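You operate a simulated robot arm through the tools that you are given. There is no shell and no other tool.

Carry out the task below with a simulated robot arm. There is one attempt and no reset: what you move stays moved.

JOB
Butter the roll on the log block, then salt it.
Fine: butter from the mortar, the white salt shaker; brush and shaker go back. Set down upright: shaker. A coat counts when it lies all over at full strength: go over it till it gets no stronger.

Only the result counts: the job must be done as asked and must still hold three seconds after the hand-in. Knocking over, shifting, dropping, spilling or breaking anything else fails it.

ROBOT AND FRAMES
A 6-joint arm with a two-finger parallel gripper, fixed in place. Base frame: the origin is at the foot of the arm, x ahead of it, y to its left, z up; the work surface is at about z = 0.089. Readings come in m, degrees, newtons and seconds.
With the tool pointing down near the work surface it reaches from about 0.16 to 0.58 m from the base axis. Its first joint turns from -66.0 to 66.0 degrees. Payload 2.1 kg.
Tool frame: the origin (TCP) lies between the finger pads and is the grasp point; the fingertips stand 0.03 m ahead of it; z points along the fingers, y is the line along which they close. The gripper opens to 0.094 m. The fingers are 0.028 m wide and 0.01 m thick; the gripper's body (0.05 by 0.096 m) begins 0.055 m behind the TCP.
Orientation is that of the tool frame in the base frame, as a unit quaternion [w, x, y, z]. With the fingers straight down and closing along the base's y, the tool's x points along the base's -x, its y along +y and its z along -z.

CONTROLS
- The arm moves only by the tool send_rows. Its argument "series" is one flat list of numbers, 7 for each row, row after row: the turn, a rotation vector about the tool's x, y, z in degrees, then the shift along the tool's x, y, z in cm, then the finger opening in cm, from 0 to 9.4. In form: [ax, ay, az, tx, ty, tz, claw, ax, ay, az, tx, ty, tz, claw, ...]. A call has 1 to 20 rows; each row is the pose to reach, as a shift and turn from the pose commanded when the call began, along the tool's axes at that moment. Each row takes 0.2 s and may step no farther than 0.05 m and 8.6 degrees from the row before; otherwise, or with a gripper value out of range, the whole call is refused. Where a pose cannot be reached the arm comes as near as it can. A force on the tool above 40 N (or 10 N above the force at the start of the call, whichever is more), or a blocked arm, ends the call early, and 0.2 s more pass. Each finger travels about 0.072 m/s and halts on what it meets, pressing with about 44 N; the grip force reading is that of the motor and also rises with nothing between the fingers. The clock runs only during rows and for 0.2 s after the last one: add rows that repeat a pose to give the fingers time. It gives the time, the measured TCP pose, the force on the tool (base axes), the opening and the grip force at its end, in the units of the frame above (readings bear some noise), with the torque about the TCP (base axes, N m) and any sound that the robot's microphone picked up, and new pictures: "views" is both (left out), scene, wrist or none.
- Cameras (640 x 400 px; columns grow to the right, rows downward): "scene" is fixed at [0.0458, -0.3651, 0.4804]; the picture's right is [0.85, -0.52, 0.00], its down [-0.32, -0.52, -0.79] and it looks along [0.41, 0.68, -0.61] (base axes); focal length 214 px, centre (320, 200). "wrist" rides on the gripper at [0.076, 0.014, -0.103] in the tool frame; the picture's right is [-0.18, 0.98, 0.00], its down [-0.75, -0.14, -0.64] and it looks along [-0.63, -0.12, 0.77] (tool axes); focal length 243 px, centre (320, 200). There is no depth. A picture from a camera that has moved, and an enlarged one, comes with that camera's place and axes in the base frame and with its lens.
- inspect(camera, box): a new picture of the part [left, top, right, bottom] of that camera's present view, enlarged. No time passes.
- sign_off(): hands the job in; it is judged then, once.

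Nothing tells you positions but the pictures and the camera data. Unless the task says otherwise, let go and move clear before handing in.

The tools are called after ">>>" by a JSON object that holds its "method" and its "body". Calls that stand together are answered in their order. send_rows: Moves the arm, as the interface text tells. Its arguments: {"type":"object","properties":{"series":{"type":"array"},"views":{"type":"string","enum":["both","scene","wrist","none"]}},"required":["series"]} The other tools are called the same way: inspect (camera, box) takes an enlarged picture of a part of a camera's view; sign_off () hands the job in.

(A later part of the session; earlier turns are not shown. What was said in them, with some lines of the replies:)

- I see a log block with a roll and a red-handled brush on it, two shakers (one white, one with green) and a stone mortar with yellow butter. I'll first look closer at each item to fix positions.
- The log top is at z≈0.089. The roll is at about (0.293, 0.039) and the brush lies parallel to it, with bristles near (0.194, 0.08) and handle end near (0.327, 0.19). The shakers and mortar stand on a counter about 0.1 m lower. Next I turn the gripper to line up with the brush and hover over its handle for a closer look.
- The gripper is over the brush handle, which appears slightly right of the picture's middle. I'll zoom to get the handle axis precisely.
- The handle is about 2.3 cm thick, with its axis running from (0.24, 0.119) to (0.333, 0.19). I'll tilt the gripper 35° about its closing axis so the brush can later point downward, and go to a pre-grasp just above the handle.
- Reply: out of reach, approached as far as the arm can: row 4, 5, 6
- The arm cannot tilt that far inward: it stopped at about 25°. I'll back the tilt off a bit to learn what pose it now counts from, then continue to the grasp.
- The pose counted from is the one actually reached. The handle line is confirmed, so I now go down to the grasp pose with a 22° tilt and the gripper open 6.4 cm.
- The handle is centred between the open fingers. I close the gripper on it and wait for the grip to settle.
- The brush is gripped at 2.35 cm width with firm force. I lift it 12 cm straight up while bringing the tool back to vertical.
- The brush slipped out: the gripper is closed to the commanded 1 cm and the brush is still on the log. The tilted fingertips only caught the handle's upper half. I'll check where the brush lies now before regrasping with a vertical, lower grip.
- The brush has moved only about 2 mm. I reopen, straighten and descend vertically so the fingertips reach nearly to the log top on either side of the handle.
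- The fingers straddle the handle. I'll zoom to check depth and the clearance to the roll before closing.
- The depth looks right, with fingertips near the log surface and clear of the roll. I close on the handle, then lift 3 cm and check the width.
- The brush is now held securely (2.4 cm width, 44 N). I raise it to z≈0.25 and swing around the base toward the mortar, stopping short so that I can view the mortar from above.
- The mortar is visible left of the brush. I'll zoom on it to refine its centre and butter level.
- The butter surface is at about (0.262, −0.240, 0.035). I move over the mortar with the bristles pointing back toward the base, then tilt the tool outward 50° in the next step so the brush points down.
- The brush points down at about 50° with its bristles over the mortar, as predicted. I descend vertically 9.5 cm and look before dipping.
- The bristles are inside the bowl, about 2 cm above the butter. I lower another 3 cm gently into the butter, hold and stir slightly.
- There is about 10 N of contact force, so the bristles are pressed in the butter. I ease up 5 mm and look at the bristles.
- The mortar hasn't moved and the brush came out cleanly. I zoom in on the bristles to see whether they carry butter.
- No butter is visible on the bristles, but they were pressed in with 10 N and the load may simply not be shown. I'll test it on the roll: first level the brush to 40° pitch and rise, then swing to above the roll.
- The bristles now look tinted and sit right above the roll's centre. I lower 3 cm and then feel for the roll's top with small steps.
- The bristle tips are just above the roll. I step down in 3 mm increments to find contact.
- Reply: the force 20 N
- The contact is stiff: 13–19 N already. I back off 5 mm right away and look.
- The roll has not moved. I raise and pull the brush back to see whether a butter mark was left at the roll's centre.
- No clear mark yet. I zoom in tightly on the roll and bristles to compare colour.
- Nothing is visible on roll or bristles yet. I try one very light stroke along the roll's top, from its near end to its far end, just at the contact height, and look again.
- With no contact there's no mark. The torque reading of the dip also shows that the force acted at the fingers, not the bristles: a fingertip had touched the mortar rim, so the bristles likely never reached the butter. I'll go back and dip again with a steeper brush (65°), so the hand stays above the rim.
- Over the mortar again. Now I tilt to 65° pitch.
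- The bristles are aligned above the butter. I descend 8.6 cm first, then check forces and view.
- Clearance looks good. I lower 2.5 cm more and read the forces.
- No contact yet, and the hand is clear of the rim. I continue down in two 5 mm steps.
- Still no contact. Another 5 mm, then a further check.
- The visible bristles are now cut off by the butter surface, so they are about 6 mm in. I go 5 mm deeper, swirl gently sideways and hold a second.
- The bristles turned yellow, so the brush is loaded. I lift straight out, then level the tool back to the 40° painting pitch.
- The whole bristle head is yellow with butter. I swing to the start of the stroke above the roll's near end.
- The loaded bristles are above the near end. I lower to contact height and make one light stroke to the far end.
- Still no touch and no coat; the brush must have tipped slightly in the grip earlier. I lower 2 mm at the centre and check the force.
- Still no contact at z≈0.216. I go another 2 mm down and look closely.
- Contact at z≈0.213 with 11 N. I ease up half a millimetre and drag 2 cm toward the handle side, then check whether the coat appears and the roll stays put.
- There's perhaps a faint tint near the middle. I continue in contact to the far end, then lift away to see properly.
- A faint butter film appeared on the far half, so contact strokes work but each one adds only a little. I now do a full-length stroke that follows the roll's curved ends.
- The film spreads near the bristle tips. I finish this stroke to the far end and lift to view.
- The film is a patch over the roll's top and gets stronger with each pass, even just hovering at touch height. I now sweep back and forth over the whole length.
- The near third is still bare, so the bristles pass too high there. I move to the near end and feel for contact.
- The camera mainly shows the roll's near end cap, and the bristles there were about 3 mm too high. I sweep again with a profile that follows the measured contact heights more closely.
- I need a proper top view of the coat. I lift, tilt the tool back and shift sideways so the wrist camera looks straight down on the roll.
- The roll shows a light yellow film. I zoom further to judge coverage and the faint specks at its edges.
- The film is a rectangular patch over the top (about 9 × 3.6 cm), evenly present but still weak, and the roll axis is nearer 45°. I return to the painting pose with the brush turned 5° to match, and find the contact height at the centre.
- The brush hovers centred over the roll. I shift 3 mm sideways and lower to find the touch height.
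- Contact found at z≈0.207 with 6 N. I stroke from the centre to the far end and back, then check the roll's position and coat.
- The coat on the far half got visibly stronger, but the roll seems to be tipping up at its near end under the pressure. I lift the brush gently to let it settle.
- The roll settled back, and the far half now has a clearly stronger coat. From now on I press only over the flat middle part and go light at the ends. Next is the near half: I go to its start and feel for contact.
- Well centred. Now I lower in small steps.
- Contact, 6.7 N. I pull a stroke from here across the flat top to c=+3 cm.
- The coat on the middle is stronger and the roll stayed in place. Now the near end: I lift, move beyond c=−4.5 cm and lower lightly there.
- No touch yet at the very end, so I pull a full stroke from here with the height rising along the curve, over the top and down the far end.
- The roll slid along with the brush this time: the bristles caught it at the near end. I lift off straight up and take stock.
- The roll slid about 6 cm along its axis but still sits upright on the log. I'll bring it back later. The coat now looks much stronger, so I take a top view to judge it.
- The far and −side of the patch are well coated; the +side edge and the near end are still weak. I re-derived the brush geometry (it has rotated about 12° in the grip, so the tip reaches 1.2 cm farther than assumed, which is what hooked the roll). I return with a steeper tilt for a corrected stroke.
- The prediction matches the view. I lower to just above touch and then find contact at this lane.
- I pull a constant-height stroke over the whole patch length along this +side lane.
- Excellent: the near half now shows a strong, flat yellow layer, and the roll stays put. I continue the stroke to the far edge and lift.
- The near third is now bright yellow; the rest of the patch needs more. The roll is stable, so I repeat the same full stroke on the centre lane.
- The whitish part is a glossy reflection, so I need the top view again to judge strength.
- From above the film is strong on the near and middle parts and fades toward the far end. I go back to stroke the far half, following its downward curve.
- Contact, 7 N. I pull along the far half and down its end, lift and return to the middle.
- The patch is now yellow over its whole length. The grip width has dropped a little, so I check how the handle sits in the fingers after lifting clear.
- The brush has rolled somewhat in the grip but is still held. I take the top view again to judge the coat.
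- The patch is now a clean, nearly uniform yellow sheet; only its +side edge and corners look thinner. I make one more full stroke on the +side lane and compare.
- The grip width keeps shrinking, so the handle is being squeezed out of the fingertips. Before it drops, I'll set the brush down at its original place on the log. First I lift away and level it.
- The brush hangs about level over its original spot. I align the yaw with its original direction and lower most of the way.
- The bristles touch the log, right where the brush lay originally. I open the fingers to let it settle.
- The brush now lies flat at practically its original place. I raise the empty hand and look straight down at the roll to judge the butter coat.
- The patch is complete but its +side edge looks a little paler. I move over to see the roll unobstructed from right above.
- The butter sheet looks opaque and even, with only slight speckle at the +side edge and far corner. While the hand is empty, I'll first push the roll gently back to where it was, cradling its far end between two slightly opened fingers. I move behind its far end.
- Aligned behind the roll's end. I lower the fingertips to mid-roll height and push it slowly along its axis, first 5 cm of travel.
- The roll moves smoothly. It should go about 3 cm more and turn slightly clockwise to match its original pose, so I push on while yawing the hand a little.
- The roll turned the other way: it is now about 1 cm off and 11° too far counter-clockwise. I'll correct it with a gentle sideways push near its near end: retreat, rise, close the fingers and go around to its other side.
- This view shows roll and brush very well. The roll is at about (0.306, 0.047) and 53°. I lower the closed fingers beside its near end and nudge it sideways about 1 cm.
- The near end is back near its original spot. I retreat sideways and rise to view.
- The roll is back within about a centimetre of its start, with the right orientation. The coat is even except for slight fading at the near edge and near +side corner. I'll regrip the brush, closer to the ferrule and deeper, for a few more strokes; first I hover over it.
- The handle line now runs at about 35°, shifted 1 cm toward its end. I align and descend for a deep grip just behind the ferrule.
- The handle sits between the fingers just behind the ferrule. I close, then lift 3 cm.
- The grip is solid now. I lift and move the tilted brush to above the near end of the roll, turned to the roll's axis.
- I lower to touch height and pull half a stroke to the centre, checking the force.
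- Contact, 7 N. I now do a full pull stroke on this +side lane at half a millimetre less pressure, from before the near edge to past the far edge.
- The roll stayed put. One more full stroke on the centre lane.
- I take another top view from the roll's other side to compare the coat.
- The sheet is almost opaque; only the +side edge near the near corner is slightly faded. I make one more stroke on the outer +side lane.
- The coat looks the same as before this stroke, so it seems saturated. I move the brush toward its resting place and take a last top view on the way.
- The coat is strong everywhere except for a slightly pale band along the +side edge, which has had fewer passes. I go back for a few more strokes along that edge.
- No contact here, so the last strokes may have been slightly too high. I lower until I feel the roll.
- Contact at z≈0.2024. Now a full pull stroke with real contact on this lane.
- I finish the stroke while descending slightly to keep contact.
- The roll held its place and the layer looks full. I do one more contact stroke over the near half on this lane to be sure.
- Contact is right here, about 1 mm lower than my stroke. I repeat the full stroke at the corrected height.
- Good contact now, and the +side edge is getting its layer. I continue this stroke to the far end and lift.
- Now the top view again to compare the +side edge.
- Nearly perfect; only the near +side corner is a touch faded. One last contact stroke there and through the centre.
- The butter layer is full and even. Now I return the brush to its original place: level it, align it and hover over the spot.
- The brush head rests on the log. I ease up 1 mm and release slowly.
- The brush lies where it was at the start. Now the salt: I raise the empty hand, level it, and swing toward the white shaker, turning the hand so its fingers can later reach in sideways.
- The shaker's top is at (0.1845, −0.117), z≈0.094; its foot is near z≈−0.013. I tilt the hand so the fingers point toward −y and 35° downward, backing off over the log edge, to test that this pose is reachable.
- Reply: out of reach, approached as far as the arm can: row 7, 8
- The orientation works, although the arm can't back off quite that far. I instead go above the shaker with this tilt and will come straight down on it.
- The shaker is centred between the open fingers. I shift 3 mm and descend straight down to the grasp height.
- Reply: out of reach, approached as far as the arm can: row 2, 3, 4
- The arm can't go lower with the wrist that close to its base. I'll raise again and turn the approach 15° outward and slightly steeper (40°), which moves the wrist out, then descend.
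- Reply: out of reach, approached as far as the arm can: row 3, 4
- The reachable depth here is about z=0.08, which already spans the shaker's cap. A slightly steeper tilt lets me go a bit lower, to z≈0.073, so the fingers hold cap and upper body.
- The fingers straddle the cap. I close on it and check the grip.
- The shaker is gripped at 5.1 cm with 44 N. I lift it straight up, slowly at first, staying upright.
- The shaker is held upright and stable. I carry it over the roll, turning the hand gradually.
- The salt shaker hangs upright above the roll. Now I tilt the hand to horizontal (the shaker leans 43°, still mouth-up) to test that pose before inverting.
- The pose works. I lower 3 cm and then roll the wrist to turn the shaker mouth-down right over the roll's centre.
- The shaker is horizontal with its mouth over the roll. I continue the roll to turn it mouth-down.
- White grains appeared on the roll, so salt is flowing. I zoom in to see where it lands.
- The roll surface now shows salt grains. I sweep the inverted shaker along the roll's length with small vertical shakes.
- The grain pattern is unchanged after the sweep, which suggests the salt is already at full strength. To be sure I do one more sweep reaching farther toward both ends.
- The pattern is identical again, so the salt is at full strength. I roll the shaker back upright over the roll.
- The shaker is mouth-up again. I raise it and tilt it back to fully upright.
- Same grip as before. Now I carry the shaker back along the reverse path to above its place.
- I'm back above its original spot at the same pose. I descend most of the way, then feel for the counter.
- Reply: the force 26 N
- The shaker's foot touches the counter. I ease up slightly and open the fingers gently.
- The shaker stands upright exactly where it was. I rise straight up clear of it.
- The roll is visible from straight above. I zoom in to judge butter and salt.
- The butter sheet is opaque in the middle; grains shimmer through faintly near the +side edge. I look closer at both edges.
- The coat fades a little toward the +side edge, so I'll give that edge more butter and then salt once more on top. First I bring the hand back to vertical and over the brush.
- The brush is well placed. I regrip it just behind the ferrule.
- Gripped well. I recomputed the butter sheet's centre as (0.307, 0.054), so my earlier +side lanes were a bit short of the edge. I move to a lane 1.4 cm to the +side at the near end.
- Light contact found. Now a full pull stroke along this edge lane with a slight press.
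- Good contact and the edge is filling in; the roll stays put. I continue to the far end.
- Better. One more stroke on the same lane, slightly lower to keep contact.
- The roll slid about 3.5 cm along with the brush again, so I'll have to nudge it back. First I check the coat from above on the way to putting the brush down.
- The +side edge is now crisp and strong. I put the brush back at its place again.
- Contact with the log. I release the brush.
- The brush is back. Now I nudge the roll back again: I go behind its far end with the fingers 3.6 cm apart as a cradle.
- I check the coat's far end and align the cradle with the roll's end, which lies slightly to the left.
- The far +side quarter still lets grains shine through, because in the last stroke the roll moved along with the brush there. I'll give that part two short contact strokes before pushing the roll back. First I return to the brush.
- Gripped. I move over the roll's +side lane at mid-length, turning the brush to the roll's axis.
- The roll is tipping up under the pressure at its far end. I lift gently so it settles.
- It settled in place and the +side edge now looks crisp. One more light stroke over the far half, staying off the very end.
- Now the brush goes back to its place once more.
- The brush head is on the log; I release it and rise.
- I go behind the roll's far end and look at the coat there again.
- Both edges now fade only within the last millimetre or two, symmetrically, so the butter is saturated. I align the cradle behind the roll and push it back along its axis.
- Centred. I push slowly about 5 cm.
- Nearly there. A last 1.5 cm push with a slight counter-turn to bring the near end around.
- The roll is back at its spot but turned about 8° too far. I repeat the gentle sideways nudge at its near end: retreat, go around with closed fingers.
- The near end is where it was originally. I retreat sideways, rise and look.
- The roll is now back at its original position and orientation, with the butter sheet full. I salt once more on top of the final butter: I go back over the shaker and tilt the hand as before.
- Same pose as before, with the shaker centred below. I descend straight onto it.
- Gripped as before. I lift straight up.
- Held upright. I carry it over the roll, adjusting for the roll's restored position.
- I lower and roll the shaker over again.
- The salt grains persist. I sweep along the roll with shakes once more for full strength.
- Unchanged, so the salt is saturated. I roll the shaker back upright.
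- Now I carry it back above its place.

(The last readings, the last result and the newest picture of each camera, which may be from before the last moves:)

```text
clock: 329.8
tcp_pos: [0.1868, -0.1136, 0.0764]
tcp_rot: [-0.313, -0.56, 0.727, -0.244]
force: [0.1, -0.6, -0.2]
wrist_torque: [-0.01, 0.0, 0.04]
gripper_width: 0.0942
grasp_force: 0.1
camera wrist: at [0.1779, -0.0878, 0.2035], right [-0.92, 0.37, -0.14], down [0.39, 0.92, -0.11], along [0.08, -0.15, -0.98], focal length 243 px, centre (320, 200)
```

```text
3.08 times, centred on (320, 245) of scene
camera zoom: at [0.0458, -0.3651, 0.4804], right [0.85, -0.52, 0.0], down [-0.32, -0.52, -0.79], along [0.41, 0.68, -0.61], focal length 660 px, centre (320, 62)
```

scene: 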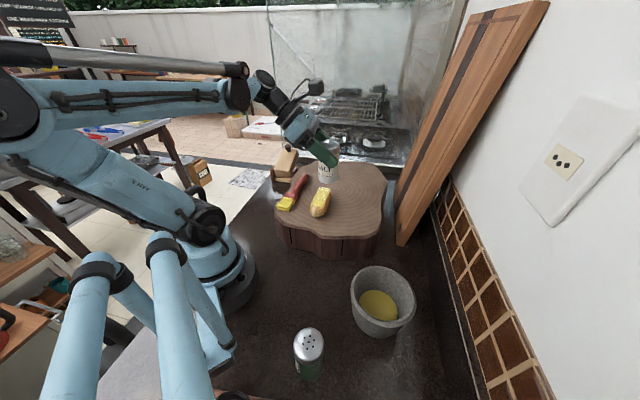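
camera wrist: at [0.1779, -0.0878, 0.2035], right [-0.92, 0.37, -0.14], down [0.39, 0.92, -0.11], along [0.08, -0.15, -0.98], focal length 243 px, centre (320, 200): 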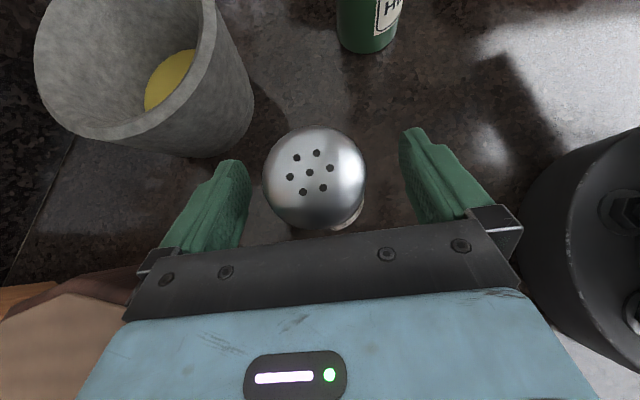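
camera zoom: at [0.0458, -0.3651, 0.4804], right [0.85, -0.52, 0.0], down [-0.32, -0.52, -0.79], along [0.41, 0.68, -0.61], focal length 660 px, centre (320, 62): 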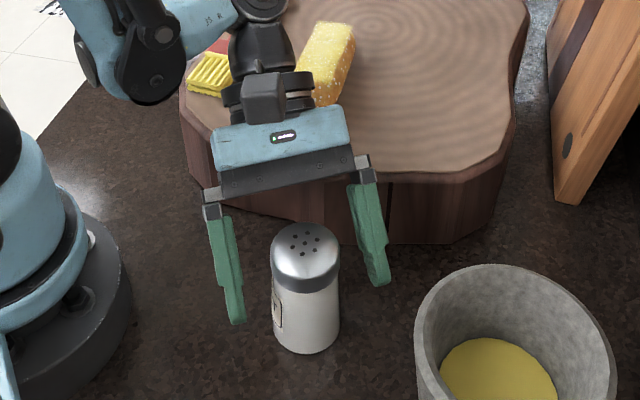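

The shaker stands upright at its place. I rise clear and take a final look from above the roll.

>>> {"method": "send_rows", "body": {"series": [0, 0, 0, 1.46, 0, -1.37, 9.4, 0, 0, 0, 4.0, 0, -3.77, 9.4, 0, 0, 0, 6.92, 0, -6.51, 9.4, 0, 0, 0, 10.19, 0, -9.59, 9.4, 0, 0, 0, 13.4, 0, -12.6, 9.4, 0, 0, 0, 13.4, 0, -12.6, 9.4], "views": "none"}}

>>> {"method": "send_rows", "body": {"series": [5.66, 0, -5.33, -1.5, -0.1, -1.6, 9.4, 11.32, 0, -10.66, -3.0, -0.19, -3.2, 8.0, 16.99, 0, -15.98, -4.5, -0.29, -4.8, 7.0, 22.65, 0, -21.31, -6.0, -0.38, -6.4, 7.0, 28.31, 0, -26.64, -7.5, -0.48, -8.0, 7.0, 33.97, 0, -31.97, -9.0, -0.57, -9.6, 7.0, 39.64, 0, -37.29, -10.5, -0.67, -11.2, 7.0, 45.3, 0, -42.62, -12.0, -0.76, -12.8, 7.0, 50.96, 0, -47.95, -13.5, -0.85, -14.4, 7.0, 50.96, 0, -47.95, -13.5, -0.85, -14.4, 7.0], "views": "both"}}

>>> {"method": "inspect", "body": {"camera": "wrist", "box": [255, 90, 385, 190]}}

>>> {"method": "inspect", "body": {"camera": "scene", "box": [260, 140, 440, 390]}}

```text
clock: 331.2
tcp_pos: [0.1858, -0.113, 0.2597]
tcp_rot: [-0.314, -0.558, 0.728, -0.243]
force: [-0.3, -0.1, -0.9]
wrist_torque: [0.02, -0.01, -0.01]
gripper_width: 0.0941
grasp_force: 0.0
```

```text
clock: 333.4
tcp_pos: [0.245, 0.0757, 0.2593]
tcp_rot: [0.119, 0.875, -0.274, 0.38]
force: [0.3, 0.5, -1.2]
wrist_torque: [0.01, -0.01, 0.03]
gripper_width: 0.07
grasp_force: 0.0
camera wrist: at [0.2185, 0.0767, 0.3873], right [-0.66, -0.74, -0.13], down [-0.73, 0.68, -0.11], along [0.17, 0.02, -0.98], focal length 243 px, centre (320, 200)
```

scene: 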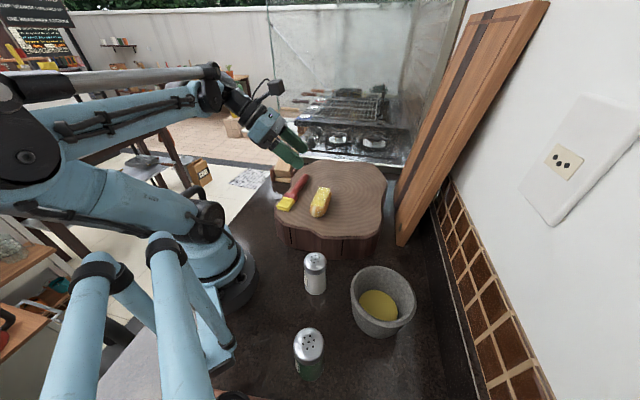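
wrist: 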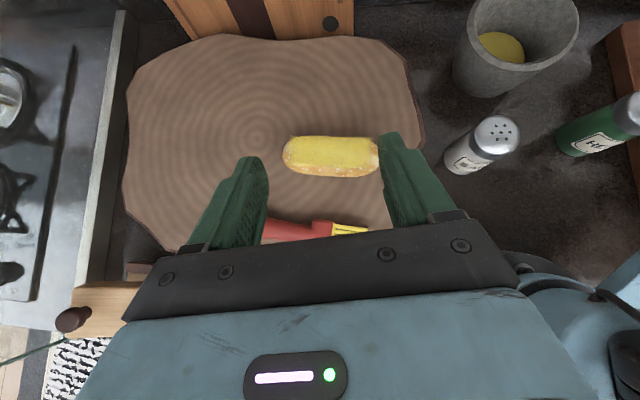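

```text
4.00 times, centred on (320, 140) of wrist
camera zoom: at [0.2185, 0.0767, 0.3873], right [-0.66, -0.74, -0.13], down [-0.73, 0.68, -0.11], along [0.17, 0.02, -0.98], focal length 970 px, centre (320, 440)
```

zoom: 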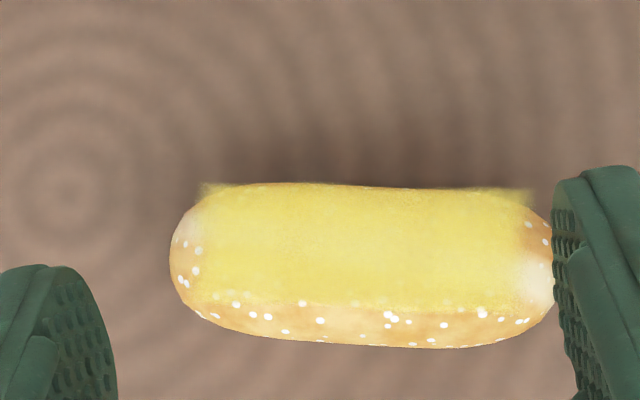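

```text
1.60 times, centred on (350, 265) of scene
camera zoom: at [0.0458, -0.3651, 0.4804], right [0.85, -0.52, 0.0], down [-0.32, -0.52, -0.79], along [0.41, 0.68, -0.61], focal length 343 px, centre (272, 96)
```

zoom: 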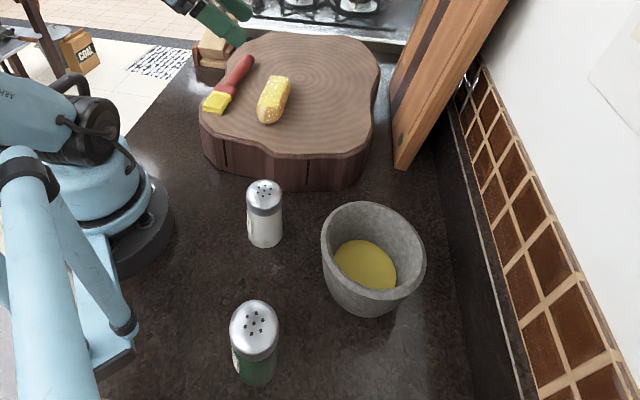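

The butter sheet is opaque and even to its edges, and salt grains cover the roll without increasing further. The brush lies at its original place, and the white shaker stands upright where it was. The mortar and the other shaker are untouched and the hand is clear, so I hand in the job.

>>> {"method": "sign_off", "body": {}}

```text
The job is handed in.
```

I buttered the roll on the log block and salted it, then handed the job in. I don't have the verdict yet.

- **Butter:** A sheet of butter covers the top of the roll from end to end. It looks opaque and even from above, fading only in the last millimetre or two at its edges.
- **Salt:** Grains from the white shaker cover the roll. Extra shaking passes changed nothing, so I took that as full strength. I salted once, touched up the butter along one edge, then salted again so salt was the last layer.
- **Brush and shaker:** The brush is back on the log where it started, still yellow with butter. The white shaker stands upright at its original spot.
- **Other objects:** The mortar and the green shaker don't look moved, and I saw no butter or salt on the log.

During the work the roll slid along the log twice, by up to about 6 cm, and tipped briefly under the brush. I pushed it back each time, and it ended within a few millimetres of its starting position and at nearly the same angle.
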